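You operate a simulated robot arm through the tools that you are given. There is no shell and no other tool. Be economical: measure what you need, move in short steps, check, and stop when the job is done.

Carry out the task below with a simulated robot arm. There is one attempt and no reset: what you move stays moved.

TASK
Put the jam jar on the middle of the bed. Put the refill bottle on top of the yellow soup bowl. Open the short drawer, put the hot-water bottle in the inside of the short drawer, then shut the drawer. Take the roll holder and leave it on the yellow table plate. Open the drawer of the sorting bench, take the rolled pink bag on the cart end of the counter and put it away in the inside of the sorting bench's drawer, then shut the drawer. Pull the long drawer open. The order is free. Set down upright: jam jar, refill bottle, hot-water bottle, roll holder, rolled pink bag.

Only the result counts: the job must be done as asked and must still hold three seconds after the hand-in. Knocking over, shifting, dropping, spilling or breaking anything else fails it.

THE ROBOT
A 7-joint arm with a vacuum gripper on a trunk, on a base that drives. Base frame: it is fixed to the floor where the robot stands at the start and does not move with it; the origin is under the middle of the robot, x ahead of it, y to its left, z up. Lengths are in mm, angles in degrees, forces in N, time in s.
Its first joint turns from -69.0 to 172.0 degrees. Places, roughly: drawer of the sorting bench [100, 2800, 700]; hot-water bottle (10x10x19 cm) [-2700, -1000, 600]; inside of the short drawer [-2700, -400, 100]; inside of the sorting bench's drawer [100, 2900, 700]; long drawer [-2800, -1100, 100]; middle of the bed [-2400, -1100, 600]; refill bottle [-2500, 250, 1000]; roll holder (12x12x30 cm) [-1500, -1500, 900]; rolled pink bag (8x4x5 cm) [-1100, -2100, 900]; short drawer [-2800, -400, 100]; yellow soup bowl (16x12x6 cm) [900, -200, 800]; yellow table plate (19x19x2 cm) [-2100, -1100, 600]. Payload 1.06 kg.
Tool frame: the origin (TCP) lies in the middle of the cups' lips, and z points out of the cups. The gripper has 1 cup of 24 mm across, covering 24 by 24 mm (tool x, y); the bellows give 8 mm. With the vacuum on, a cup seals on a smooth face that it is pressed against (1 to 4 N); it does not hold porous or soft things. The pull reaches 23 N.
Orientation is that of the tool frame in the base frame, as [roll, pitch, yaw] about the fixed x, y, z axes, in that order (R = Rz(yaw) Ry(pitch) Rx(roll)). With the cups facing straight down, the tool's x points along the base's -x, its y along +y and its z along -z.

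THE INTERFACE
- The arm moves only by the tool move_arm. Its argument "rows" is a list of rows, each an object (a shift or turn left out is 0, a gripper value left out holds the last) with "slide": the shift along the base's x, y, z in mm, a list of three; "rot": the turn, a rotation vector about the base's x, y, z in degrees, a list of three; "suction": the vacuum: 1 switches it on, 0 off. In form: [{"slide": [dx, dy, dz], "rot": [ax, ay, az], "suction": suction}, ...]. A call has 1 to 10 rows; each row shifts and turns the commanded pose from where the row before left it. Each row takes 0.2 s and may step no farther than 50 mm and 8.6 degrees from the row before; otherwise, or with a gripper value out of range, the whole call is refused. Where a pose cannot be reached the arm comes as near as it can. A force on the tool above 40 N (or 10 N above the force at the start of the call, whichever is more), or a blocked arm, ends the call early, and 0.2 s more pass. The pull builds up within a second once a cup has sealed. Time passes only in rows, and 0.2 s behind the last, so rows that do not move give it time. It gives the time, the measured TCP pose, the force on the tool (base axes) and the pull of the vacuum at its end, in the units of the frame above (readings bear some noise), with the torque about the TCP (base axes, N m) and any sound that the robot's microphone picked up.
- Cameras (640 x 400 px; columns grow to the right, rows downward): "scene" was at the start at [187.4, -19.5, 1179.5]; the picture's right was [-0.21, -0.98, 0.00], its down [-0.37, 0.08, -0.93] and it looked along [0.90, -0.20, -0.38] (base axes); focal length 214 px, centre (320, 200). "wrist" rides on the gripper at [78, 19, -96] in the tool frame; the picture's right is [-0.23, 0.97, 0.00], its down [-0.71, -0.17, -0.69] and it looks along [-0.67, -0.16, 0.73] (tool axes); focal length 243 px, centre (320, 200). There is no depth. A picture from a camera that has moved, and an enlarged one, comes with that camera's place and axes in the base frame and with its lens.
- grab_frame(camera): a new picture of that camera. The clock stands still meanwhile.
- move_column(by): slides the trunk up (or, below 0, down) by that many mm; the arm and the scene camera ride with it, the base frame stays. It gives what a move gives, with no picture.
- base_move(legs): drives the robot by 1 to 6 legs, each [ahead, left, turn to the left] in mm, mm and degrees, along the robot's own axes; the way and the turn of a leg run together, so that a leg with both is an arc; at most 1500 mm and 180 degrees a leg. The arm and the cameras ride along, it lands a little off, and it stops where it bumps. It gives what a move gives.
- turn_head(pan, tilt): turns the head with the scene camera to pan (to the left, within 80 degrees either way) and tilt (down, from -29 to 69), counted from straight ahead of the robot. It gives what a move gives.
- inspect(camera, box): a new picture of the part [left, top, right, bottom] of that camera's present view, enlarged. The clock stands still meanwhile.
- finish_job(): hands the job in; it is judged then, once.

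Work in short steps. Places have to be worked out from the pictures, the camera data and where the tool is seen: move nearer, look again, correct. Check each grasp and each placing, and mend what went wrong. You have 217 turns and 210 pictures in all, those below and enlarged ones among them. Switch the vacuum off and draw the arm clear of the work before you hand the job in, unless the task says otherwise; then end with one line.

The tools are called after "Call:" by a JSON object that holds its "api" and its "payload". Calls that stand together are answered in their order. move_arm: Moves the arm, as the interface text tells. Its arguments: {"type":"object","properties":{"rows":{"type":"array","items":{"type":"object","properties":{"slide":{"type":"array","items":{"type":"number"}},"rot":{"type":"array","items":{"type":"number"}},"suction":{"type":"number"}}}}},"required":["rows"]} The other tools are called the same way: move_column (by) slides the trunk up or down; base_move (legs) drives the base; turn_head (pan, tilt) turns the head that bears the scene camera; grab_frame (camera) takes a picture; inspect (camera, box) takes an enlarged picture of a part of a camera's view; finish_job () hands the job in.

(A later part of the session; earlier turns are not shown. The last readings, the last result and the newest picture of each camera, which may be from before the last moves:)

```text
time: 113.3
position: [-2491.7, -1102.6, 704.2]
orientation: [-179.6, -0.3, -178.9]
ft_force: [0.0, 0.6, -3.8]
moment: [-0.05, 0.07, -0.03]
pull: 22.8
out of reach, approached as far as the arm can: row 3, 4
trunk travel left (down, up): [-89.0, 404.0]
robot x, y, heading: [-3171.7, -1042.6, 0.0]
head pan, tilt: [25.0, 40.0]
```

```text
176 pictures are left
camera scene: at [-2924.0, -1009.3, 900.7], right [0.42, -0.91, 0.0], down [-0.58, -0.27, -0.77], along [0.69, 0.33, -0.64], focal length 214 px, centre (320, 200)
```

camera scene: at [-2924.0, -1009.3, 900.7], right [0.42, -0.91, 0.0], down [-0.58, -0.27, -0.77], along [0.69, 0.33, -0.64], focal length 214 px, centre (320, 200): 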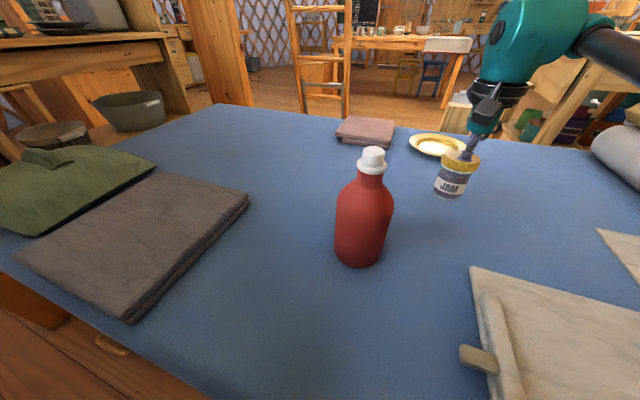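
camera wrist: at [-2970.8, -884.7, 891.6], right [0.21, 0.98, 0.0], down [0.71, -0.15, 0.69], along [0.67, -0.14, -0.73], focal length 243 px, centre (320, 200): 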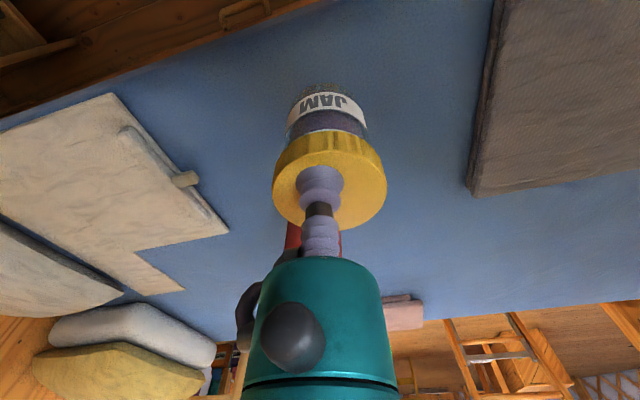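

Reach 682 mm: x≈-2491, good. Lower with the trunk, keeping the arm shape, watching the force.

Call:
{"api": "move_column", "payload": {"by": -55}}

Call:
{"api": "grab_frame", "payload": {"camera": "scene"}}

Call:
{"api": "grab_frame", "payload": {"camera": "wrist"}}

```text
time: 114.3
position: [-2491.1, -1102.3, 650.0]
orientation: [-179.5, -0.3, -179.0]
ft_force: [0.0, -0.5, -2.6]
moment: [-0.01, 0.04, -0.01]
pull: 22.6
trunk travel left (down, up): [-34.0, 459.0]
robot x, y, heading: [-3169.7, -1046.1, 0.2]
head pan, tilt: [25.0, 40.0]
```

```text
175 pictures are left
camera scene: at [-2907.7, -1009.0, 845.7], right [0.42, -0.91, 0.0], down [-0.58, -0.27, -0.77], along [0.69, 0.33, -0.64], focal length 214 px, centre (320, 200)
```

scene: 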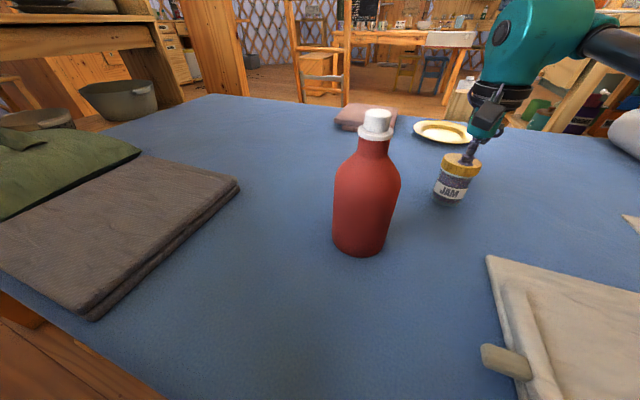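

```text
174 pictures are left
camera wrist: at [-2569.0, -1083.5, 745.2], right [0.22, 0.98, -0.01], down [0.71, -0.15, 0.68], along [0.67, -0.16, -0.73], focal length 243 px, centre (320, 200)
```

wrist: 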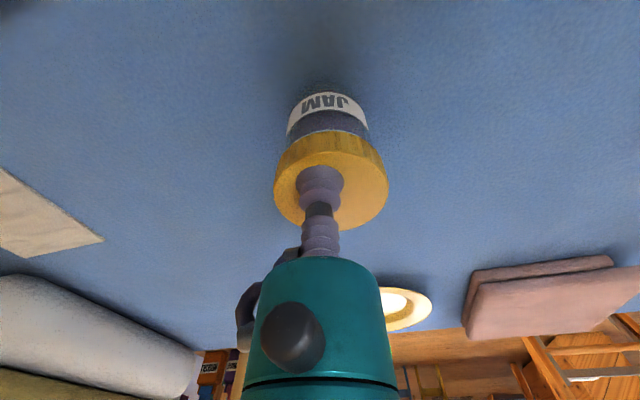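

Near the mattress. Lower in small steps until contact.

Call:
{"api": "move_arm", "payload": {"rows": [{"slide": [0, 0, -6]}, {"slide": [0, 0, -6]}, {"slide": [0, 0, -6]}]}}

```text
time: 115.1
position: [-2492.9, -1102.4, 634.4]
orientation: [-179.6, -0.1, -178.8]
ft_force: [-8.4, -1.8, 20.4]
moment: [-0.05, -0.14, -0.02]
pull: 23.1
trunk travel left (down, up): [-34.0, 459.0]
robot x, y, heading: [-3169.8, -1047.7, -0.0]
head pan, tilt: [25.0, 40.0]
```

Contact with the mattress. Release, wait, and rise.

Call:
{"api": "move_arm", "payload": {"rows": [{"slide": [0, 0, 3], "suction": 0}, {"slide": [0, 0, 0]}, {"slide": [0, 0, 0]}, {"slide": [0, 0, 5]}, {"slide": [0, 0, 15]}, {"slide": [-10, 0, 40]}, {"slide": [-20, 0, 40]}]}}

Call:
{"api": "grab_frame", "payload": {"camera": "scene"}}

```text
time: 116.7
position: [-2519.4, -1101.7, 735.0]
orientation: [-179.5, -0.2, -178.9]
ft_force: [0.0, 0.0, -0.6]
moment: [-0.01, 0.0, 0.01]
pull: 0.0
trunk travel left (down, up): [-34.0, 459.0]
robot x, y, heading: [-3168.3, -1047.4, 0.3]
head pan, tilt: [25.0, 40.0]
```

```text
173 pictures are left
camera scene: at [-2907.7, -1008.9, 845.7], right [0.42, -0.91, 0.0], down [-0.58, -0.27, -0.77], along [0.69, 0.33, -0.64], focal length 214 px, centre (320, 200)
```

scene: 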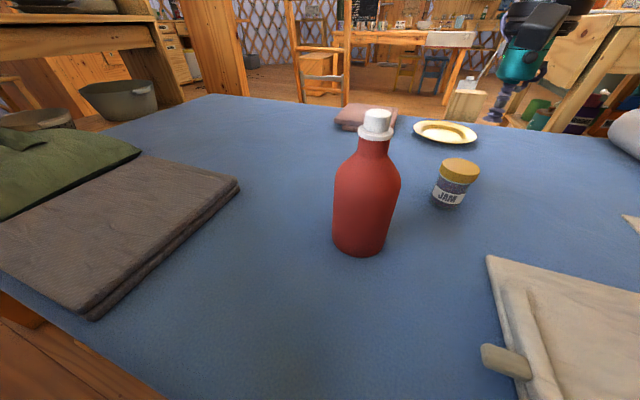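

The jar stands upright near the bed's middle (≈[-2492, -1102]). Now I retract, back off, and look at the drawer fronts.

Call:
{"api": "move_arm", "payload": {"rows": [{"slide": [-40, 0, 20]}, {"slide": [-45, 0, 10]}, {"slide": [-45, 0, 0]}, {"slide": [-45, 0, 0]}, {"slide": [-45, 0, 0]}, {"slide": [-45, 0, 0]}, {"slide": [-45, 0, 0]}]}}

Call:
{"api": "base_move", "payload": {"legs": [[-280, 0, 0], [0, 450, 0]]}}

Call:
{"api": "turn_head", "payload": {"pan": 0, "tilt": 50}}

Call:
{"api": "grab_frame", "payload": {"camera": "scene"}}

```text
time: 118.2
position: [-2804.3, -1105.4, 763.6]
orientation: [-179.1, -0.5, -179.4]
ft_force: [0.8, -6.9, 0.3]
moment: [0.79, -0.03, 0.71]
pull: 0.0
trunk travel left (down, up): [-34.0, 459.0]
robot x, y, heading: [-3168.5, -1046.2, -0.0]
head pan, tilt: [25.0, 40.0]
stopped in row 7: the force on the tool passed its limit (the readings are from after the stop); the commanded pose is now the measured one
```

```text
time: 122.5
position: [-3082.1, -663.0, 763.1]
orientation: [-179.2, -0.4, -179.6]
ft_force: [4.7, -9.4, -1.3]
moment: [1.03, 0.56, 0.72]
pull: 0.1
trunk travel left (down, up): [-34.0, 459.0]
robot x, y, heading: [-3450.2, -603.0, 0.2]
head pan, tilt: [25.0, 40.0]
```

```text
time: 123.4
position: [-3083.9, -666.6, 762.6]
orientation: [-178.4, -0.4, -178.5]
ft_force: [28.6, -104.2, -61.1]
moment: [8.82, -2.99, 9.09]
pull: 0.0
trunk travel left (down, up): [-34.0, 459.0]
robot x, y, heading: [-3448.8, -600.8, 0.1]
head pan, tilt: [0.0, 50.0]
```

```text
172 pictures are left
camera scene: at [-3189.4, -571.6, 837.2], right [0.38, -0.92, 0.0], down [-0.66, -0.27, -0.7], along [0.64, 0.27, -0.72], focal length 214 px, centre (320, 200)
```

scene: 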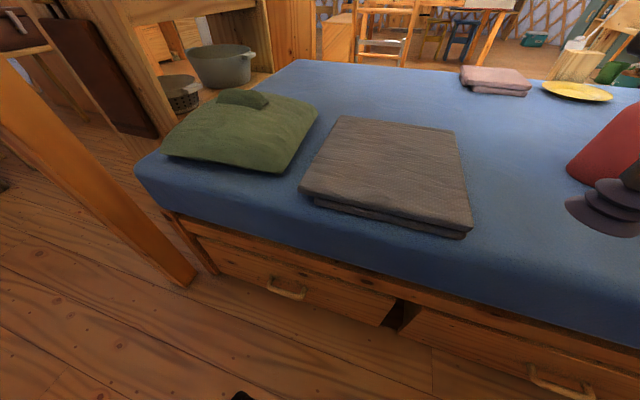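

The arm presses against the head when retracted. I extend the arm a little, turn the head left, and look again.

Call:
{"api": "turn_head", "payload": {"pan": 40, "tilt": 50}}

Call:
{"api": "move_arm", "payload": {"rows": [{"slide": [40, -20, 20]}, {"slide": [40, -20, 20]}, {"slide": [20, -20, 20]}]}}

Call:
{"api": "grab_frame", "payload": {"camera": "scene"}}

Call:
{"api": "grab_frame", "payload": {"camera": "wrist"}}

```text
time: 124.4
position: [-3084.8, -663.0, 763.3]
orientation: [-179.3, -0.4, -179.7]
ft_force: [0.6, -0.1, 0.6]
moment: [-0.04, 0.01, 0.02]
pull: 0.1
trunk travel left (down, up): [-34.0, 459.0]
robot x, y, heading: [-3451.1, -601.8, 0.1]
head pan, tilt: [40.0, 50.0]
```

```text
time: 125.2
position: [-2983.2, -721.1, 818.8]
orientation: [-179.4, -0.3, -179.6]
ft_force: [0.4, -0.1, -0.1]
moment: [-0.01, -0.01, -0.03]
pull: 0.0
out of reach, approached as far as the arm can: row 3
trunk travel left (down, up): [-34.0, 459.0]
robot x, y, heading: [-3451.1, -599.6, -0.3]
head pan, tilt: [40.0, 50.0]
```

```text
171 pictures are left
camera scene: at [-3204.9, -552.9, 831.5], right [0.64, -0.77, 0.0], down [-0.59, -0.49, -0.64], along [0.49, 0.41, -0.77], focal length 214 px, centre (320, 200)
```

scene: 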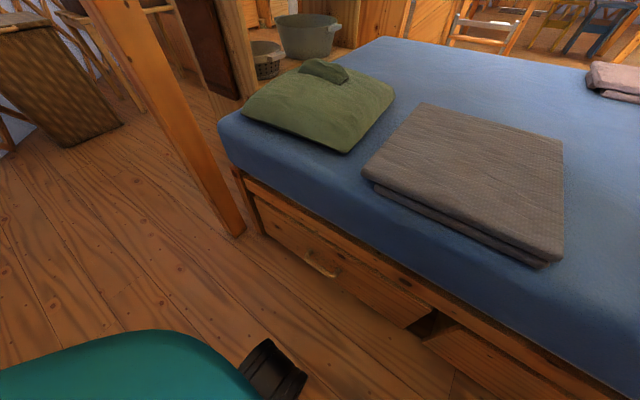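

```text
170 pictures are left
camera wrist: at [-3060.1, -701.4, 914.8], right [0.23, 0.97, -0.01], down [0.71, -0.16, 0.68], along [0.66, -0.16, -0.73], focal length 243 px, centre (320, 200)
```

wrist: 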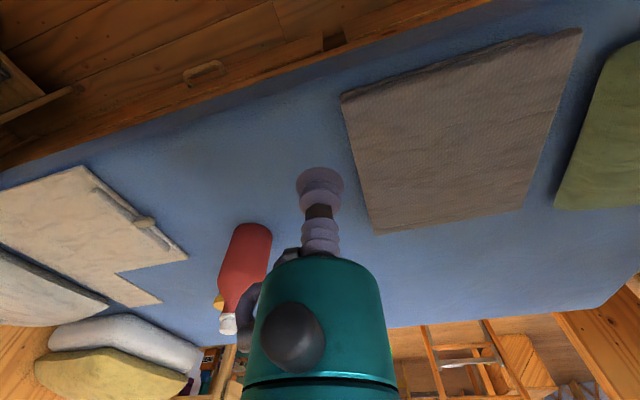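

Let me zoom on the short drawer's handle.

Call:
{"api": "inspect", "payload": {"camera": "scene", "box": [220, 180, 460, 330]}}

Call:
{"api": "inspect", "payload": {"camera": "wrist", "box": [120, 20, 360, 170]}}

```text
2.67 times, centred on (340, 255) of scene
camera zoom: at [-3204.9, -552.9, 831.5], right [0.64, -0.77, 0.0], down [-0.59, -0.49, -0.64], along [0.49, 0.41, -0.77], focal length 572 px, centre (267, 53)
```

zoom: 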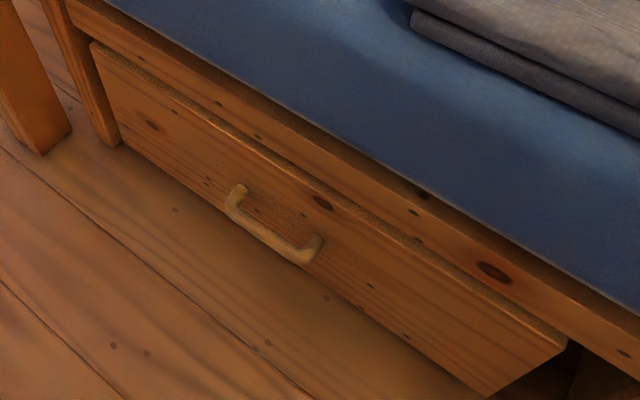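

```text
2.67 times, centred on (240, 95) of wrist
camera zoom: at [-3060.1, -701.4, 914.8], right [0.23, 0.97, -0.01], down [0.71, -0.16, 0.68], along [0.66, -0.16, -0.73], focal length 647 px, centre (533, 480)
```

zoom: 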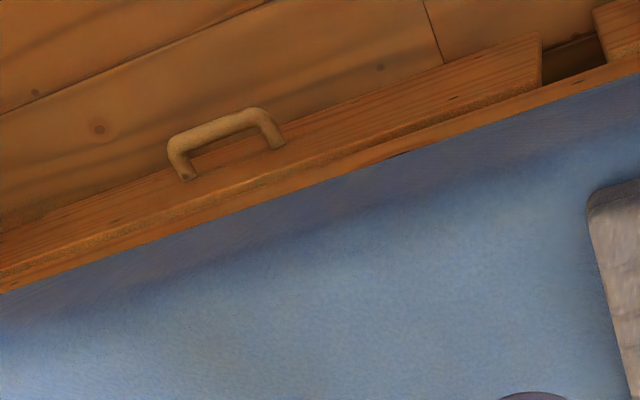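

Both handles are bow handles. I'll try suction on the short drawer's front beside its handle with the tool horizontal; first I position the base, then lower and tilt the tool in steps.

Call:
{"api": "base_move", "payload": {"legs": [[-30, 210, 0]]}}

Call:
{"api": "move_arm", "payload": {"rows": [{"slide": [0, 0, -45], "rot": [0, -8.2, 0]}, {"slide": [0, 0, -45], "rot": [0, -8.2, 0]}, {"slide": [0, 0, -45], "rot": [0, -8.2, 0]}, {"slide": [0, 0, -45], "rot": [0, -8.2, 0]}]}}

Call:
{"api": "grab_frame", "payload": {"camera": "wrist"}}

```text
time: 126.9
position: [-3013.0, -509.1, 818.8]
orientation: [-179.4, -0.4, -179.5]
ft_force: [-0.1, 0.8, 0.2]
moment: [0.03, -0.05, -0.02]
pull: 0.1
trunk travel left (down, up): [-34.0, 459.0]
robot x, y, heading: [-3479.4, -393.8, -0.0]
head pan, tilt: [40.0, 50.0]
```

```text
time: 127.9
position: [-3013.0, -509.8, 639.4]
orientation: [-179.2, 32.5, -179.4]
ft_force: [0.8, -0.2, 0.1]
moment: [-0.02, 0.03, 0.02]
pull: 0.0
trunk travel left (down, up): [-34.0, 459.0]
robot x, y, heading: [-3475.1, -395.4, 0.2]
head pan, tilt: [40.0, 50.0]
```

```text
167 pictures are left
camera wrist: at [-3129.8, -491.2, 677.3], right [0.2, 0.97, 0.11], down [0.23, -0.16, 0.96], along [0.95, -0.16, -0.25], focal length 243 px, centre (320, 200)
```

wrist: 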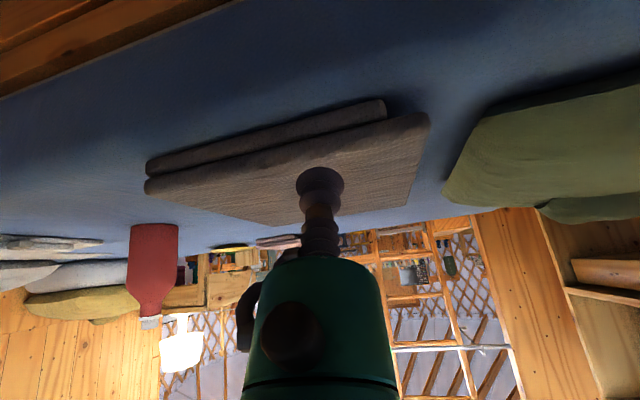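

Tilt goes as planned. Continue lowering and tilting.

Call:
{"api": "move_arm", "payload": {"rows": [{"slide": [0, 0, -45], "rot": [0, -8.2, 0]}, {"slide": [0, 0, -45], "rot": [0, -8.2, 0]}, {"slide": [0, 0, -45], "rot": [0, -8.2, 0]}, {"slide": [0, 0, -45], "rot": [0, -8.2, 0]}, {"slide": [0, 0, -45], "rot": [0, -8.2, 0]}, {"slide": [0, 0, -45], "rot": [0, -8.2, 0]}, {"slide": [0, 0, -45], "rot": [0, -8.2, 0]}]}}

Call:
{"api": "turn_head", "payload": {"pan": 25, "tilt": 55}}

Call:
{"api": "grab_frame", "payload": {"camera": "scene"}}

```text
time: 129.5
position: [-2973.3, -386.4, 423.4]
orientation: [-157.1, 88.7, -158.2]
ft_force: [-2.8, -1.9, -0.1]
moment: [-0.03, -0.02, 0.03]
pull: 0.0
out of reach, approached as far as the arm can: row 5, 6, 7
trunk travel left (down, up): [-34.0, 459.0]
robot x, y, heading: [-3481.1, -388.5, -0.2]
head pan, tilt: [40.0, 50.0]
```

```text
time: 130.3
position: [-2973.7, -386.3, 423.4]
orientation: [-159.3, 88.6, -160.5]
ft_force: [-3.7, -1.6, -0.1]
moment: [0.0, -0.04, 0.04]
pull: 0.0
trunk travel left (down, up): [-34.0, 459.0]
robot x, y, heading: [-3481.9, -396.5, 0.1]
head pan, tilt: [25.0, 55.0]
```

```text
166 pictures are left
camera scene: at [-3228.5, -360.8, 825.1], right [0.43, -0.9, 0.0], down [-0.74, -0.35, -0.57], along [0.52, 0.24, -0.82], focal length 214 px, centre (320, 200)
```

scene: 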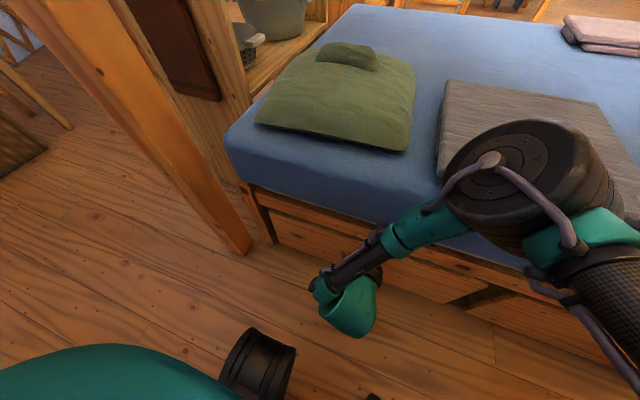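

The arm can't hold the tool horizontal that low. The handles' bow has a wide gap (~45 mm), so I'll hook the handle from above with a near-vertical tool instead. I undo the tilt to ~16°.

Call:
{"api": "move_arm", "payload": {"rows": [{"slide": [-8, 0, 45], "rot": [0, 8.2, 0]}, {"slide": [-8, 0, 45], "rot": [0, 8.2, 0]}, {"slide": [-8, 0, 45], "rot": [0, 8.2, 0]}, {"slide": [-8, 0, 20], "rot": [0, 8.2, 0]}, {"slide": [-8, 0, 0], "rot": [0, 8.2, 0]}, {"slide": [-8, 0, 0], "rot": [0, 8.2, 0]}, {"slide": [-8, 0, 0], "rot": [0, 8.2, 0]}, {"rot": [0, 8.2, 0]}, {"rot": [0, 8.2, 0]}]}}

Call:
{"api": "grab_frame", "payload": {"camera": "wrist"}}

```text
time: 132.3
position: [-3029.7, -385.2, 578.8]
orientation: [-179.3, 15.9, -179.3]
ft_force: [0.1, 0.6, -0.4]
moment: [0.01, -0.01, -0.03]
pull: 0.0
trunk travel left (down, up): [-34.0, 459.0]
robot x, y, heading: [-3477.5, -392.0, 0.3]
head pan, tilt: [25.0, 55.0]
```

```text
165 pictures are left
camera wrist: at [-3130.1, -366.1, 648.3], right [0.22, 0.97, 0.05], down [0.49, -0.16, 0.85], along [0.84, -0.16, -0.52], focal length 243 px, centre (320, 200)
```

wrist: 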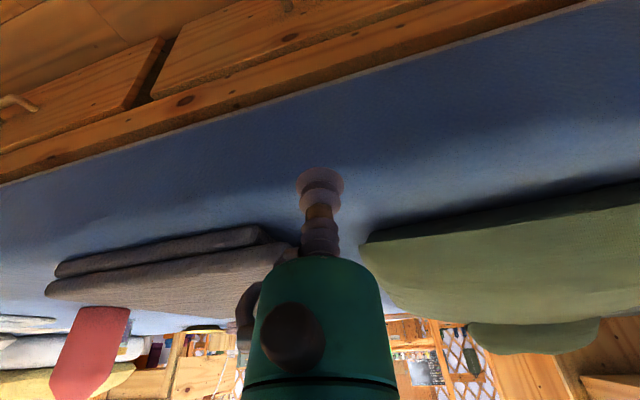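

Now lower straight down, a little farther from the bed, and look at the handle with the wrist camera.

Call:
{"api": "move_arm", "payload": {"rows": [{"slide": [-15, 0, -45]}, {"slide": [-15, 0, -45]}, {"slide": [-10, 0, -45]}, {"slide": [0, 0, -45]}, {"slide": [0, 0, -45]}, {"slide": [0, 0, -45]}, {"slide": [0, 0, -40]}]}}

Call:
{"api": "grab_frame", "payload": {"camera": "wrist"}}

Call:
{"api": "grab_frame", "payload": {"camera": "scene"}}

```text
time: 133.9
position: [-3068.5, -383.9, 265.5]
orientation: [-179.3, 16.0, -179.4]
ft_force: [-0.5, 1.0, 0.6]
moment: [0.01, -0.02, 0.02]
pull: 0.1
trunk travel left (down, up): [-34.0, 459.0]
robot x, y, heading: [-3482.0, -393.8, 0.4]
head pan, tilt: [25.0, 55.0]
```

```text
164 pictures are left
camera wrist: at [-3170.4, -365.2, 335.2], right [0.22, 0.97, 0.05], down [0.49, -0.16, 0.86], along [0.84, -0.16, -0.51], focal length 243 px, centre (320, 200)
```

wrist: 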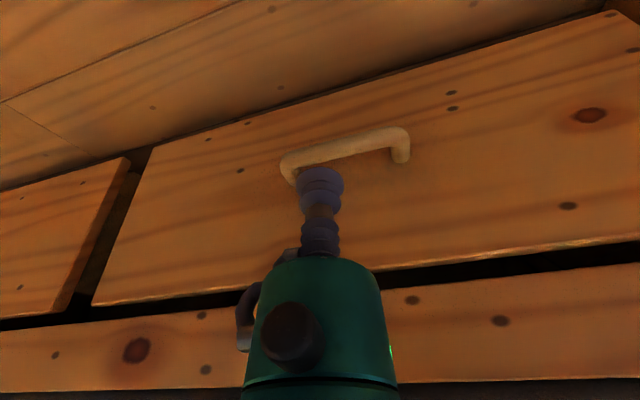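

```text
163 pictures are left
camera scene: at [-3228.5, -360.8, 825.1], right [0.43, -0.91, 0.0], down [-0.74, -0.35, -0.57], along [0.52, 0.24, -0.82], focal length 214 px, centre (320, 200)
```

scene: 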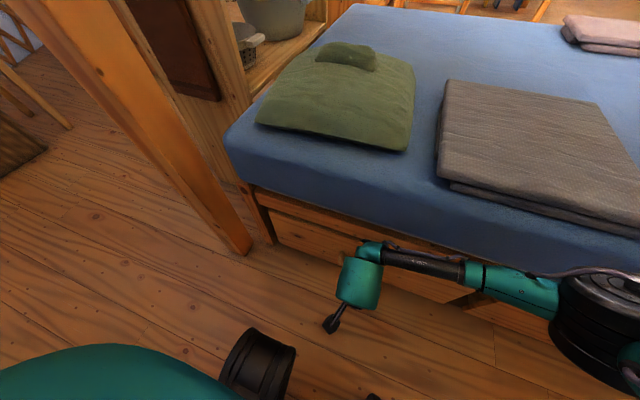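

The handle bar is at about [-2978, -373, 158], drawer face x≈-2937. I reduce the tilt to ~8° and move the tip above the gap behind the bar.

Call:
{"api": "move_arm", "payload": {"rows": [{"rot": [0, 8, 0], "slide": [20, 5, 0]}, {"slide": [40, 5, -5]}, {"slide": [40, 0, -10]}, {"slide": [10, 0, -20]}]}}

Call:
{"api": "grab_frame", "payload": {"camera": "wrist"}}

```text
time: 134.8
position: [-3032.9, -342.7, 262.8]
orientation: [175.2, 6.4, -171.9]
ft_force: [-0.1, 0.0, 0.0]
moment: [0.01, 0.0, 0.0]
pull: 0.1
trunk travel left (down, up): [-34.0, 459.0]
robot x, y, heading: [-3489.0, -398.2, -0.5]
head pan, tilt: [25.0, 55.0]
stopped in row 4: the arm was blocked; the commanded pose is now the measured one
```

```text
162 pictures are left
camera wrist: at [-3121.2, -343.8, 348.8], right [0.09, 0.99, 0.11], down [0.65, -0.14, 0.74], along [0.75, 0.01, -0.66], focal length 243 px, centre (320, 200)
```

wrist: 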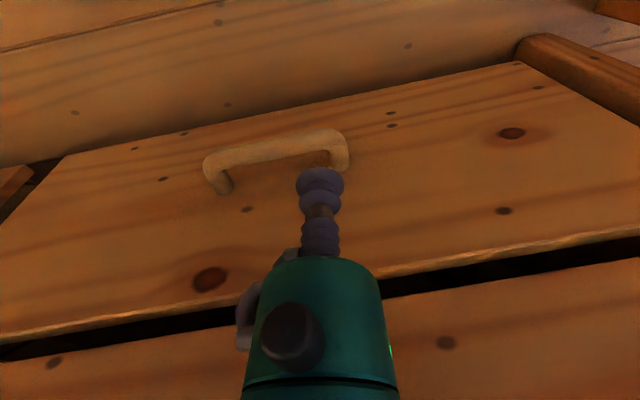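

The forearm bumps the bed because it lies parallel to it. I back the base so the arm works more stretched out.

Call:
{"api": "move_arm", "payload": {"rows": [{"slide": [-30, -10, 10]}]}}

Call:
{"api": "base_move", "payload": {"legs": [[-140, 60, 0]]}}

Call:
{"api": "move_arm", "payload": {"rows": [{"slide": [35, -25, -10], "rot": [4.5, 2, -7.5]}, {"slide": [40, -25, 0]}, {"slide": [35, -25, 0]}]}}

Call:
{"api": "grab_frame", "payload": {"camera": "scene"}}

Call:
{"api": "grab_frame", "payload": {"camera": "wrist"}}

```text
time: 135.2
position: [-3051.1, -353.8, 266.9]
orientation: [175.5, 6.1, -172.5]
ft_force: [-0.6, -0.5, 0.1]
moment: [0.01, -0.02, 0.02]
pull: 0.1
trunk travel left (down, up): [-34.0, 459.0]
robot x, y, heading: [-3489.9, -395.6, -0.4]
head pan, tilt: [25.0, 55.0]
```

```text
time: 136.6
position: [-3190.3, -294.5, 269.0]
orientation: [175.7, 6.1, -172.6]
ft_force: [0.3, -0.1, -1.4]
moment: [0.03, 0.0, 0.02]
pull: 0.0
trunk travel left (down, up): [-34.0, 459.0]
robot x, y, heading: [-3628.8, -333.5, -0.7]
head pan, tilt: [25.0, 55.0]
```

```text
refused: row 1 steps farther than a row can; nothing moved
```

```text
161 pictures are left
camera scene: at [-3378.4, -306.6, 825.0], right [0.42, -0.91, 0.0], down [-0.74, -0.34, -0.57], along [0.52, 0.24, -0.82], focal length 214 px, centre (320, 200)
```

scene: 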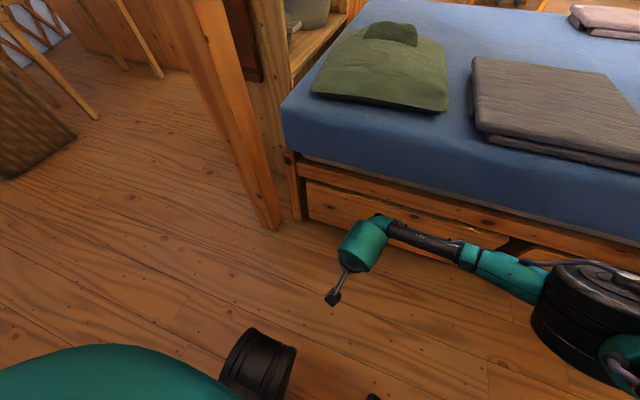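

```text
160 pictures are left
camera wrist: at [-3279.0, -294.2, 354.7], right [0.1, 0.99, 0.1], down [0.66, -0.14, 0.74], along [0.75, -0.01, -0.66], focal length 243 px, centre (320, 200)
```

wrist: 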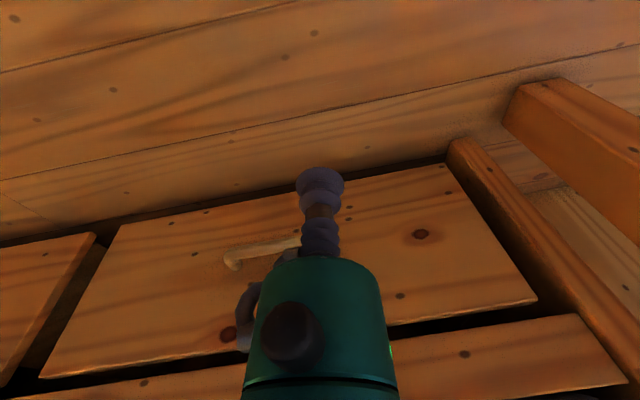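

I straighten the tool and extend toward the handle from this further stance.

Call:
{"api": "move_arm", "payload": {"rows": [{"slide": [35, -13, 0], "rot": [-5.2, -2, 0]}, {"slide": [39, -13, 0]}, {"slide": [39, -13, 0]}, {"slide": [39, -13, 0]}, {"slide": [30, -13, 0]}]}}

Call:
{"api": "grab_frame", "payload": {"camera": "scene"}}

Call:
{"api": "grab_frame", "payload": {"camera": "wrist"}}

```text
time: 137.8
position: [-3015.0, -351.2, 269.5]
orientation: [-179.4, 7.3, -171.1]
ft_force: [0.2, 0.2, 0.2]
moment: [0.03, 0.01, -0.02]
pull: 0.1
trunk travel left (down, up): [-34.0, 459.0]
robot x, y, heading: [-3629.1, -334.1, -0.2]
head pan, tilt: [25.0, 55.0]
```

```text
159 pictures are left
camera scene: at [-3383.7, -305.7, 826.3], right [0.42, -0.91, 0.0], down [-0.74, -0.34, -0.58], along [0.53, 0.24, -0.82], focal length 214 px, centre (320, 200)
```

scene: 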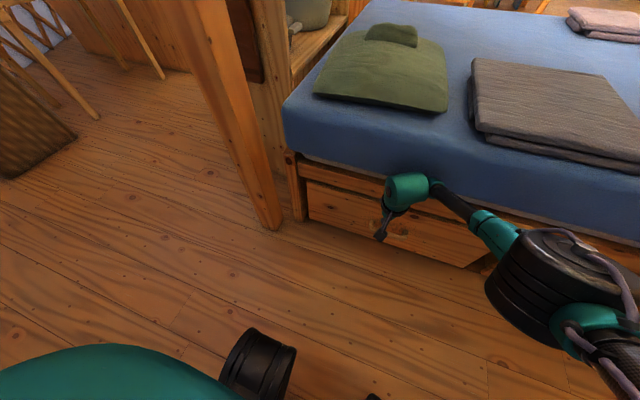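

```text
158 pictures are left
camera wrist: at [-3106.9, -343.9, 353.1], right [0.08, 1.0, 0.02], down [0.63, -0.06, 0.77], along [0.77, -0.05, -0.64], focal length 243 px, centre (320, 200)
```

wrist: 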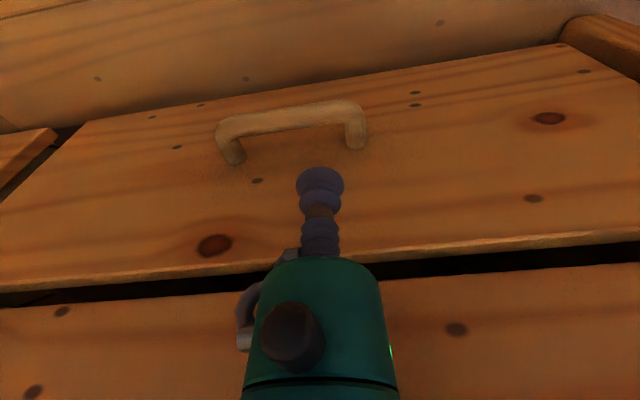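

Handle gap centre ≈[-2958, -379], bar height ≈150. Move above the gap and begin descending.

Call:
{"api": "move_arm", "payload": {"rows": [{"slide": [30, -14, 0]}, {"slide": [27, -14, -15]}, {"slide": [0, 0, -30]}]}}

Call:
{"api": "grab_frame", "payload": {"camera": "wrist"}}

```text
time: 138.8
position: [-3003.9, -328.8, 272.0]
orientation: [178.8, 8.3, -168.8]
ft_force: [-0.7, 0.5, 0.1]
moment: [0.01, 0.0, -0.02]
pull: 0.1
out of reach, approached as far as the arm can: row 2, 3
trunk travel left (down, up): [-34.0, 459.0]
robot x, y, heading: [-3634.3, -336.7, -0.4]
head pan, tilt: [25.0, 55.0]
stopped in row 3: the arm was blocked; the commanded pose is now the measured one
```

```text
157 pictures are left
camera wrist: at [-3095.8, -328.9, 354.4], right [0.04, 1.0, 0.05], down [0.63, -0.06, 0.78], along [0.78, 0.0, -0.63], focal length 243 px, centre (320, 200)
```

wrist: 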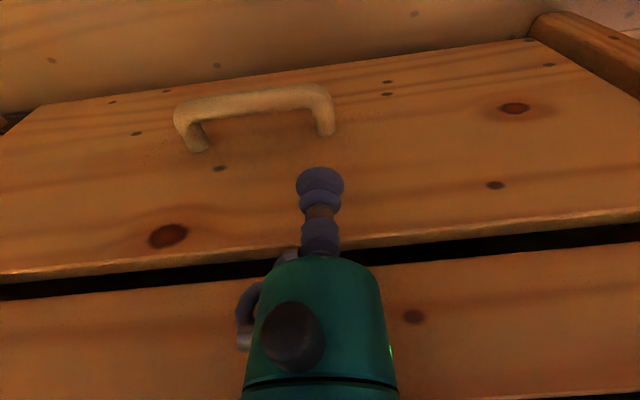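

The wrist top bumps the mattress when vertical. I'll retry a horizontal tool from this farther stance: back off and tilt stepwise at this height.

Call:
{"api": "move_arm", "payload": {"rows": [{"slide": [-30, -10, 0], "rot": [0, -8, 0]}, {"slide": [-30, -10, 0], "rot": [0, -8, 0]}, {"slide": [-10, 0, 0], "rot": [0, -8, 0]}, {"rot": [0, -8, 0]}, {"rot": [0, -8, 0]}]}}

Call:
{"api": "move_arm", "payload": {"rows": [{"rot": [0, -8, 0]}, {"rot": [0, -8, 0]}, {"rot": [0, -8, 0]}, {"rot": [0, -8, 0]}, {"rot": [0, -8, 0]}]}}

Call:
{"api": "grab_frame", "payload": {"camera": "scene"}}

```text
time: 140.0
position: [-3069.5, -350.7, 260.0]
orientation: [-170.7, 46.4, -163.9]
ft_force: [-0.7, 0.1, -0.5]
moment: [0.0, -0.04, -0.01]
pull: 0.1
trunk travel left (down, up): [-34.0, 459.0]
robot x, y, heading: [-3623.4, -335.9, -0.5]
head pan, tilt: [25.0, 55.0]
```

```text
time: 141.2
position: [-3071.6, -275.6, 399.3]
orientation: [-111.8, 78.3, -109.8]
ft_force: [-0.1, 0.5, 0.6]
moment: [-0.04, 0.0, 0.0]
pull: 0.1
out of reach, approached as far as the arm can: row 2, 3, 4, 5
trunk travel left (down, up): [-34.0, 459.0]
robot x, y, heading: [-3629.9, -336.5, -0.4]
head pan, tilt: [25.0, 55.0]
```

```text
156 pictures are left
camera scene: at [-3379.5, -306.2, 825.0], right [0.42, -0.91, 0.0], down [-0.74, -0.34, -0.57], along [0.52, 0.24, -0.82], focal length 214 px, centre (320, 200)
```

scene: 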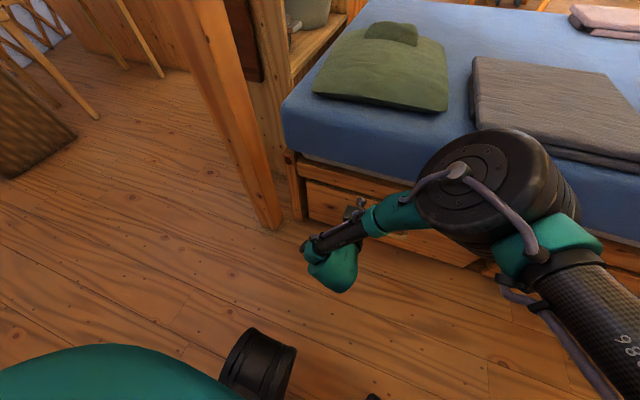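

Tilt up to ~50° works at this height, but not horizontal. I'll hook the handle at about 25° tilt instead, with the base a bit closer and farther left so the forearm stays clear of the bed.

Call:
{"api": "move_arm", "payload": {"rows": [{"rot": [0, 8, 0]}, {"rot": [0, 8, 0]}, {"rot": [0, 8, 0]}, {"rot": [0, 8, 0]}, {"rot": [0, 8, 0]}, {"rot": [0, 8, 0]}, {"rot": [0, 8, 0]}, {"rot": [0, 7, 0]}]}}

Call:
{"api": "base_move", "payload": {"legs": [[0, 90, 0], [60, 0, 0]]}}

Call:
{"api": "grab_frame", "payload": {"camera": "wrist"}}

```text
time: 143.0
position: [-3070.9, -275.6, 399.7]
orientation: [-177.6, 23.6, -168.2]
ft_force: [0.6, 0.4, -0.6]
moment: [0.03, 0.01, 0.0]
pull: 0.0
trunk travel left (down, up): [-34.0, 459.0]
robot x, y, heading: [-3630.8, -333.0, -0.2]
head pan, tilt: [25.0, 55.0]
```

```text
time: 144.7
position: [-3009.2, -185.6, 399.9]
orientation: [-177.5, 23.9, -168.1]
ft_force: [-1.0, 0.3, 0.8]
moment: [0.01, 0.0, 0.02]
pull: 0.1
trunk travel left (down, up): [-34.0, 459.0]
robot x, y, heading: [-3571.4, -244.3, -0.2]
head pan, tilt: [25.0, 55.0]
```

```text
155 pictures are left
camera wrist: at [-3121.7, -186.6, 455.0], right [0.03, 1.0, 0.06], down [0.39, -0.06, 0.92], along [0.92, 0.0, -0.39], focal length 243 px, centre (320, 200)
```

wrist: 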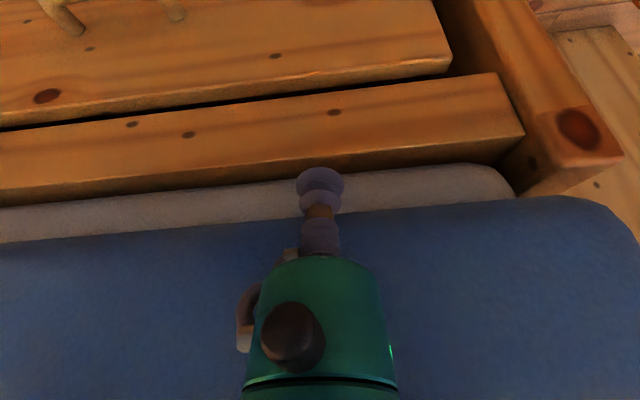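

Now move right to the handle's y and down, staying clear of the bed.

Call:
{"api": "move_arm", "payload": {"rows": [{"slide": [-8, -43, -20]}, {"slide": [-8, -43, -22]}, {"slide": [-8, -43, -22]}, {"slide": [-8, -43, -22]}, {"slide": [0, -21, -40]}, {"slide": [0, 0, -35]}]}}

Call:
{"api": "grab_frame", "payload": {"camera": "wrist"}}

Call:
{"api": "grab_frame", "payload": {"camera": "scene"}}

```text
time: 146.1
position: [-3040.7, -381.0, 237.7]
orientation: [-177.5, 23.8, -168.1]
ft_force: [-0.3, 0.9, -0.5]
moment: [-0.01, -0.04, -0.02]
pull: 0.0
trunk travel left (down, up): [-34.0, 459.0]
robot x, y, heading: [-3567.7, -248.7, -0.6]
head pan, tilt: [25.0, 55.0]
```

```text
154 pictures are left
camera wrist: at [-3152.5, -379.5, 293.4], right [0.03, 1.0, 0.06], down [0.39, -0.06, 0.92], along [0.92, 0.0, -0.39], focal length 243 px, centre (320, 200)
```

wrist: 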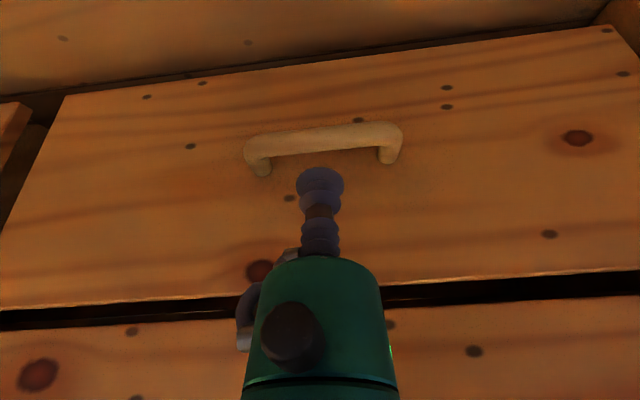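

```text
153 pictures are left
camera scene: at [-3319.0, -216.6, 825.1], right [0.42, -0.91, 0.0], down [-0.74, -0.34, -0.57], along [0.52, 0.24, -0.82], focal length 214 px, centre (320, 200)
```

scene: 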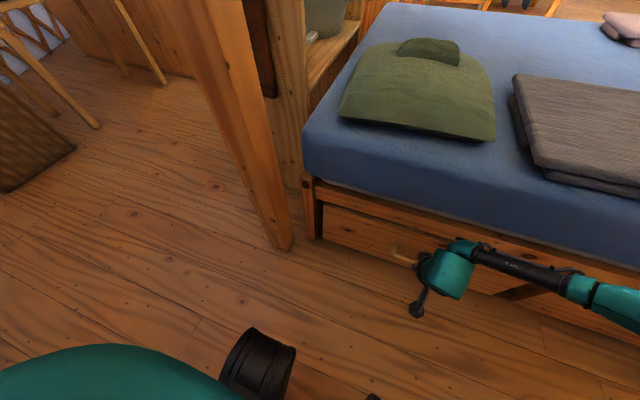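

Bar refined to ≈[-2985, -373, 161], face x≈-2940. I use 16° tilt and insert along the tool axis behind the bar.

Call:
{"api": "move_arm", "payload": {"rows": [{"slide": [20, 4, 0], "rot": [0, 8, 0]}, {"slide": [25, 4, -10]}, {"slide": [20, 0, -20]}]}}

Call:
{"api": "grab_frame", "payload": {"camera": "wrist"}}

```text
time: 146.9
position: [-2987.1, -357.6, 226.9]
orientation: [180.0, 17.4, -167.6]
ft_force: [0.0, 0.6, -0.3]
moment: [0.01, -0.03, 0.0]
pull: 0.0
trunk travel left (down, up): [-34.0, 459.0]
robot x, y, heading: [-3569.7, -243.7, -0.3]
head pan, tilt: [25.0, 55.0]
```

```text
152 pictures are left
camera wrist: at [-3092.1, -361.5, 293.4], right [0.01, 1.0, 0.07], down [0.5, -0.07, 0.87], along [0.87, 0.03, -0.5], focal length 243 px, centre (320, 200)
```

wrist: 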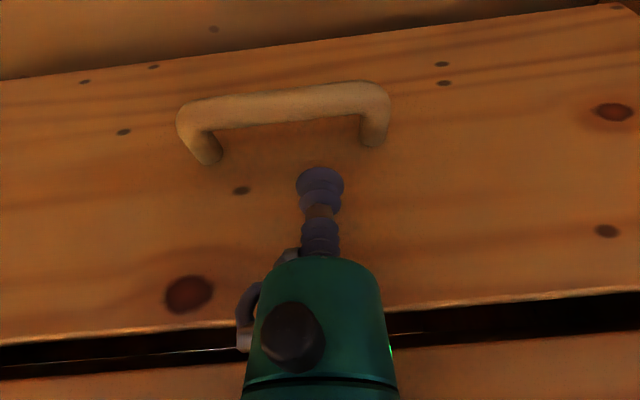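

I'm 17 mm off in y and a bit high; correct and go down a bit.

Call:
{"api": "move_arm", "payload": {"rows": [{"slide": [8, -17, 0]}, {"slide": [4, 0, -12]}, {"slide": [0, 0, 0]}]}}

Call:
{"api": "grab_frame", "payload": {"camera": "wrist"}}

```text
time: 147.5
position: [-2988.5, -343.8, 224.1]
orientation: [176.9, 17.4, -165.4]
ft_force: [-46.5, -42.8, 96.2]
moment: [1.27, -4.77, -1.47]
pull: 0.0
trunk travel left (down, up): [-34.0, 459.0]
robot x, y, heading: [-3572.1, -244.3, -0.6]
head pan, tilt: [25.0, 55.0]
stopped in row 2: the force on the tool passed its limit (the readings are from after the stop); the commanded pose is now the measured one
```

```text
151 pictures are left
camera wrist: at [-3092.0, -356.4, 292.4], right [-0.04, 0.99, 0.12], down [0.51, -0.08, 0.86], along [0.86, 0.1, -0.5], focal length 243 px, centre (320, 200)
```

wrist: 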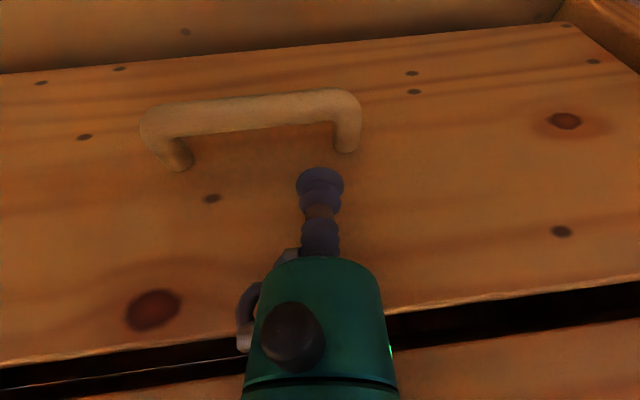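

The forearm is hitting something. I look at it.

Call:
{"api": "turn_head", "payload": {"pan": 5, "tilt": 55}}

Call:
{"api": "grab_frame", "payload": {"camera": "scene"}}

```text
time: 148.3
position: [-2989.2, -342.8, 224.0]
orientation: [176.7, 17.4, -165.1]
ft_force: [-50.5, -18.4, 184.1]
moment: [-1.55, -6.8, -1.05]
pull: 0.0
trunk travel left (down, up): [-34.0, 459.0]
robot x, y, heading: [-3570.4, -243.8, -0.7]
head pan, tilt: [5.0, 55.0]
```

```text
150 pictures are left
camera scene: at [-3331.2, -240.3, 830.5], right [0.08, -1.0, 0.0], down [-0.8, -0.06, -0.59], along [0.59, 0.04, -0.81], focal length 214 px, centre (320, 200)
```

scene: 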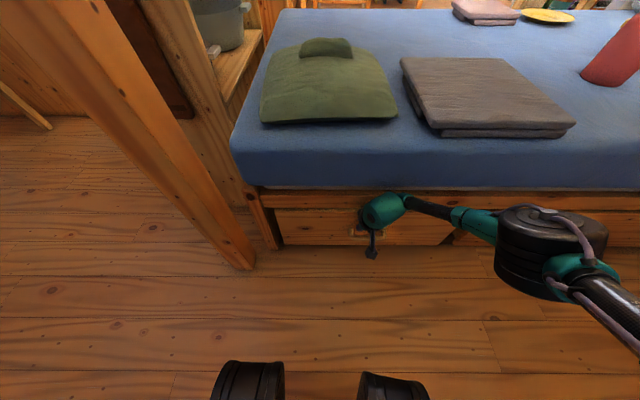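

A large force persists. I zoom in on the contact before moving.

Call:
{"api": "inspect", "payload": {"camera": "scene", "box": [320, 170, 480, 270]}}

```text
4.00 times, centred on (400, 220) of scene
camera zoom: at [-3331.2, -240.3, 830.5], right [0.08, -1.0, 0.0], down [-0.8, -0.06, -0.59], along [0.59, 0.04, -0.81], focal length 858 px, centre (0, 120)
```

zoom: 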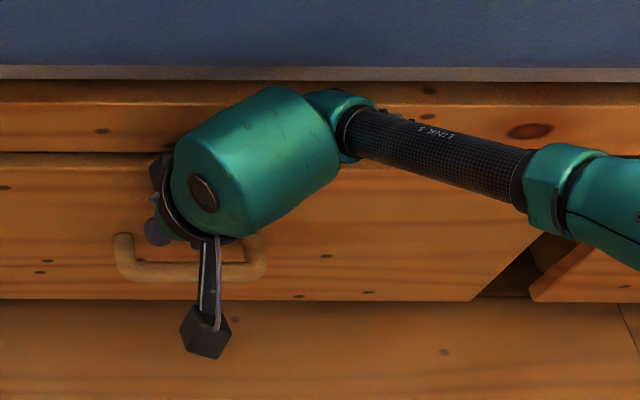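

The wrist barrel's outer end touches the bed rail in this stance. A better stance: robot facing along the aisle (heading -90°) with the bed on its left, so the forearm points at the bed. I free the arm first.

Call:
{"api": "move_arm", "payload": {"rows": [{"slide": [-30, 0, 10]}, {"slide": [-40, 0, 20]}, {"slide": [-40, 0, 40]}, {"slide": [0, 0, 45]}, {"slide": [0, 0, 45]}, {"slide": [0, 0, 45]}, {"slide": [0, 0, 45]}]}}

Call:
{"api": "turn_head", "payload": {"pan": 40, "tilt": 50}}

Call:
{"api": "base_move", "payload": {"legs": [[0, 100, 0], [0, 0, -90]]}}

Call:
{"api": "grab_frame", "payload": {"camera": "scene"}}

```text
refused: row 3 steps farther than a row can; nothing moved
```

```text
time: 149.3
position: [-2988.8, -342.1, 223.8]
orientation: [176.7, 17.4, -165.1]
ft_force: [-61.8, -14.4, 203.5]
moment: [-1.98, -7.94, -1.19]
pull: 0.0
trunk travel left (down, up): [-34.0, 459.0]
robot x, y, heading: [-3569.2, -245.9, -0.6]
head pan, tilt: [40.0, 50.0]
```

```text
time: 150.0
position: [-2988.4, -342.3, 222.9]
orientation: [176.3, 17.4, -165.8]
ft_force: [-38.2, -52.0, 96.2]
moment: [1.79, -4.18, -1.58]
pull: 0.1
trunk travel left (down, up): [-34.0, 459.0]
robot x, y, heading: [-3573.6, -238.0, -0.9]
head pan, tilt: [40.0, 50.0]
stopped in leg 1: the force on the tool passed its limit (the readings are from after the stop); the commanded pose is now the measured one
```

```text
148 pictures are left
camera scene: at [-3340.9, -193.6, 834.2], right [0.63, -0.78, 0.01], down [-0.59, -0.48, -0.65], along [0.51, 0.4, -0.76], focal length 214 px, centre (320, 200)
```

scene: 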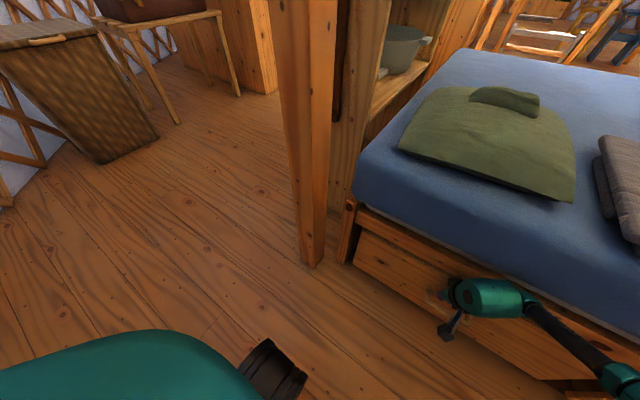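

I must keep each step under 50 mm. Free the arm now.

Call:
{"api": "move_arm", "payload": {"rows": [{"slide": [-30, 0, 5]}, {"slide": [-40, 0, 10]}, {"slide": [-40, 0, 20]}, {"slide": [0, 0, 45]}, {"slide": [0, 0, 45]}, {"slide": [0, 0, 45]}, {"slide": [0, 0, 45]}]}}

```text
time: 151.6
position: [-3095.6, -340.3, 429.8]
orientation: [176.2, 16.4, -165.8]
ft_force: [-0.7, 0.5, 0.3]
moment: [0.01, 0.0, -0.01]
pull: 0.1
trunk travel left (down, up): [-34.0, 459.0]
robot x, y, heading: [-3573.1, -240.6, -0.7]
head pan, tilt: [40.0, 50.0]
```

Before turning I bring the tool over to the robot's left-front so the elbow doesn't swing into the wall.

Call:
{"api": "move_arm", "payload": {"rows": [{"slide": [-25, 38, 0]}, {"slide": [-25, 38, 0]}, {"slide": [-25, 38, 0]}, {"slide": [-20, 38, 0]}, {"slide": [-20, 38, 0]}, {"slide": [-20, 38, 0]}, {"slide": [-15, 38, 0]}, {"slide": [-15, 38, 0]}, {"slide": [-15, 38, 0]}]}}

Call:
{"api": "grab_frame", "payload": {"camera": "scene"}}

```text
time: 153.6
position: [-3276.4, -2.3, 429.6]
orientation: [176.2, 16.5, -165.8]
ft_force: [-1.0, -0.6, -0.3]
moment: [-0.01, 0.03, 0.02]
pull: 0.0
trunk travel left (down, up): [-34.0, 459.0]
robot x, y, heading: [-3574.2, -241.5, -1.0]
head pan, tilt: [40.0, 50.0]
```

```text
147 pictures are left
camera scene: at [-3329.1, -194.2, 831.5], right [0.63, -0.78, 0.0], down [-0.59, -0.48, -0.64], along [0.5, 0.41, -0.77], focal length 214 px, centre (320, 200)
```

scene: 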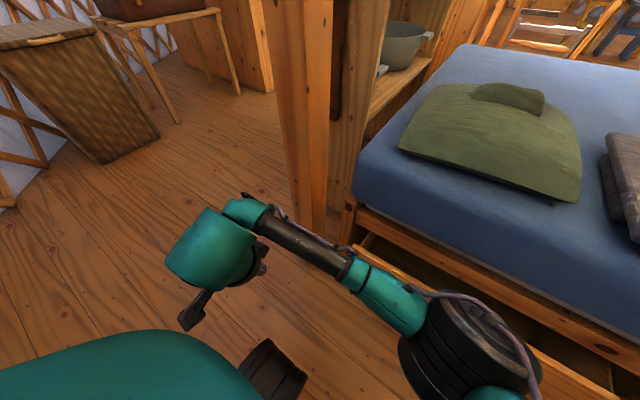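

It looks like the drawer moved; let me zoom in.

Call:
{"api": "inspect", "payload": {"camera": "scene", "box": [330, 190, 640, 390]}}

Call:
{"api": "grab_frame", "payload": {"camera": "wrist"}}

```text
2.00 times, centred on (485, 290) of scene
camera zoom: at [-3329.1, -194.2, 831.5], right [0.63, -0.78, 0.0], down [-0.59, -0.48, -0.64], along [0.5, 0.41, -0.77], focal length 429 px, centre (-10, 20)
```

zoom: 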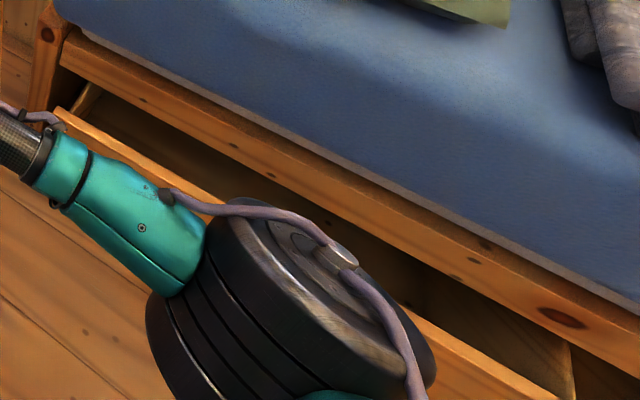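

```text
145 pictures are left
camera wrist: at [-3377.3, -15.8, 499.4], right [-0.04, 0.99, 0.13], down [0.53, -0.09, 0.84], along [0.85, 0.1, -0.52], focal length 243 px, centre (320, 200)
```

wrist: 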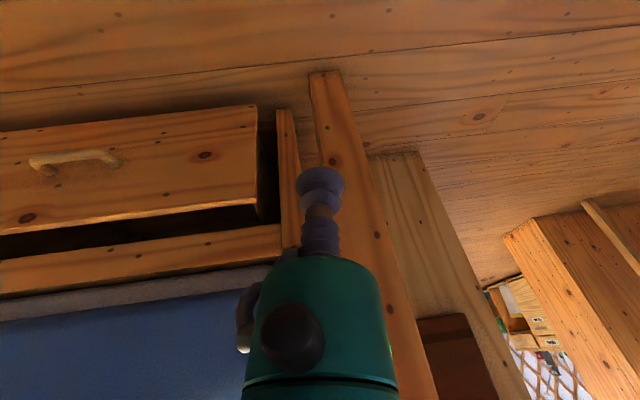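

The drawer got hooked by the wrist and is now ~90 mm open. With the handle farther from the bed, hooking it now has clearance. I return toward the handle and straighten the tool sideways.

Call:
{"api": "move_arm", "payload": {"rows": [{"slide": [12, -40, 0], "rot": [-7.6, 0, 0]}, {"slide": [15, -42, 0]}, {"slide": [15, -42, 0]}, {"slide": [18, -42, 0]}, {"slide": [20, -42, 0]}, {"slide": [20, -42, 0]}, {"slide": [20, -42, 0]}, {"slide": [20, -42, 0]}, {"slide": [10, -39, -20]}]}}

Call:
{"api": "move_arm", "payload": {"rows": [{"slide": [0, 0, -45]}, {"slide": [0, 0, -45]}, {"slide": [0, 0, -45]}]}}

Call:
{"api": "grab_frame", "payload": {"camera": "wrist"}}

```text
time: 155.6
position: [-3124.4, -374.8, 410.8]
orientation: [-176.3, 14.3, -163.7]
ft_force: [-0.8, 0.4, 0.6]
moment: [0.01, 0.0, -0.01]
pull: 0.1
trunk travel left (down, up): [-34.0, 459.0]
robot x, y, heading: [-3571.4, -240.7, -0.9]
head pan, tilt: [40.0, 50.0]
```

```text
time: 156.4
position: [-3126.0, -375.2, 275.2]
orientation: [-176.2, 14.4, -163.8]
ft_force: [0.6, 0.4, 0.2]
moment: [0.0, 0.0, 0.01]
pull: 0.1
trunk travel left (down, up): [-34.0, 459.0]
robot x, y, heading: [-3576.7, -240.9, -1.2]
head pan, tilt: [40.0, 50.0]
```

```text
144 pictures are left
camera wrist: at [-3227.5, -379.1, 346.1], right [-0.04, 1.0, 0.0], down [0.53, 0.02, 0.85], along [0.85, 0.03, -0.53], focal length 243 px, centre (320, 200)
```

wrist: 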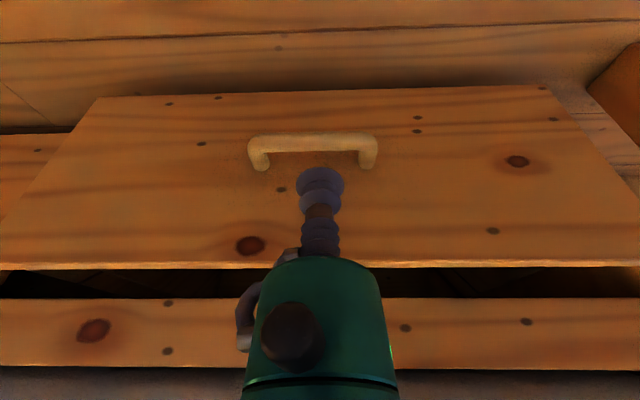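

In this stance the wrist barrel would hit the drawer front itself, so I switch to the heading -90° stance as planned. First lift and bring the tool back to the left-front.

Call:
{"api": "move_arm", "payload": {"rows": [{"slide": [-20, 0, 40]}, {"slide": [-20, 0, 40]}, {"slide": [-15, 20, 40]}, {"slide": [-15, 42, 20]}, {"slide": [-20, 42, 0]}, {"slide": [-20, 42, 0]}, {"slide": [-20, 42, 0]}, {"slide": [-15, 42, 0]}, {"slide": [-15, 42, 0]}, {"slide": [0, 42, 0]}]}}

Call:
{"api": "base_move", "payload": {"legs": [[0, 150, 0], [0, 0, -45], [0, 0, -44]]}}

Call:
{"api": "grab_frame", "payload": {"camera": "scene"}}

```text
time: 158.6
position: [-3285.7, -60.0, 413.1]
orientation: [-176.2, 14.5, -163.8]
ft_force: [0.1, -0.2, -0.5]
moment: [0.02, -0.03, 0.01]
pull: 0.1
trunk travel left (down, up): [-34.0, 459.0]
robot x, y, heading: [-3574.4, -241.3, -0.8]
head pan, tilt: [40.0, 50.0]
```

```text
time: 164.1
position: [-3382.1, -369.8, 415.0]
orientation: [-176.2, 14.5, 108.3]
ft_force: [-0.3, 0.5, 0.1]
moment: [0.01, 0.0, -0.03]
pull: 0.2
trunk travel left (down, up): [-34.0, 459.0]
robot x, y, heading: [-3569.0, -92.2, -88.9]
head pan, tilt: [40.0, 50.0]
```

```text
143 pictures are left
camera scene: at [-3516.0, -330.8, 831.6], right [-0.75, -0.66, 0.0], down [-0.5, 0.58, -0.64], along [0.42, -0.48, -0.77], focal length 214 px, centre (320, 200)
```

scene: 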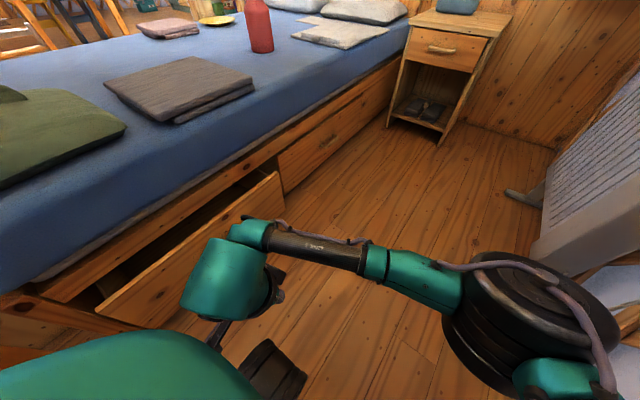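

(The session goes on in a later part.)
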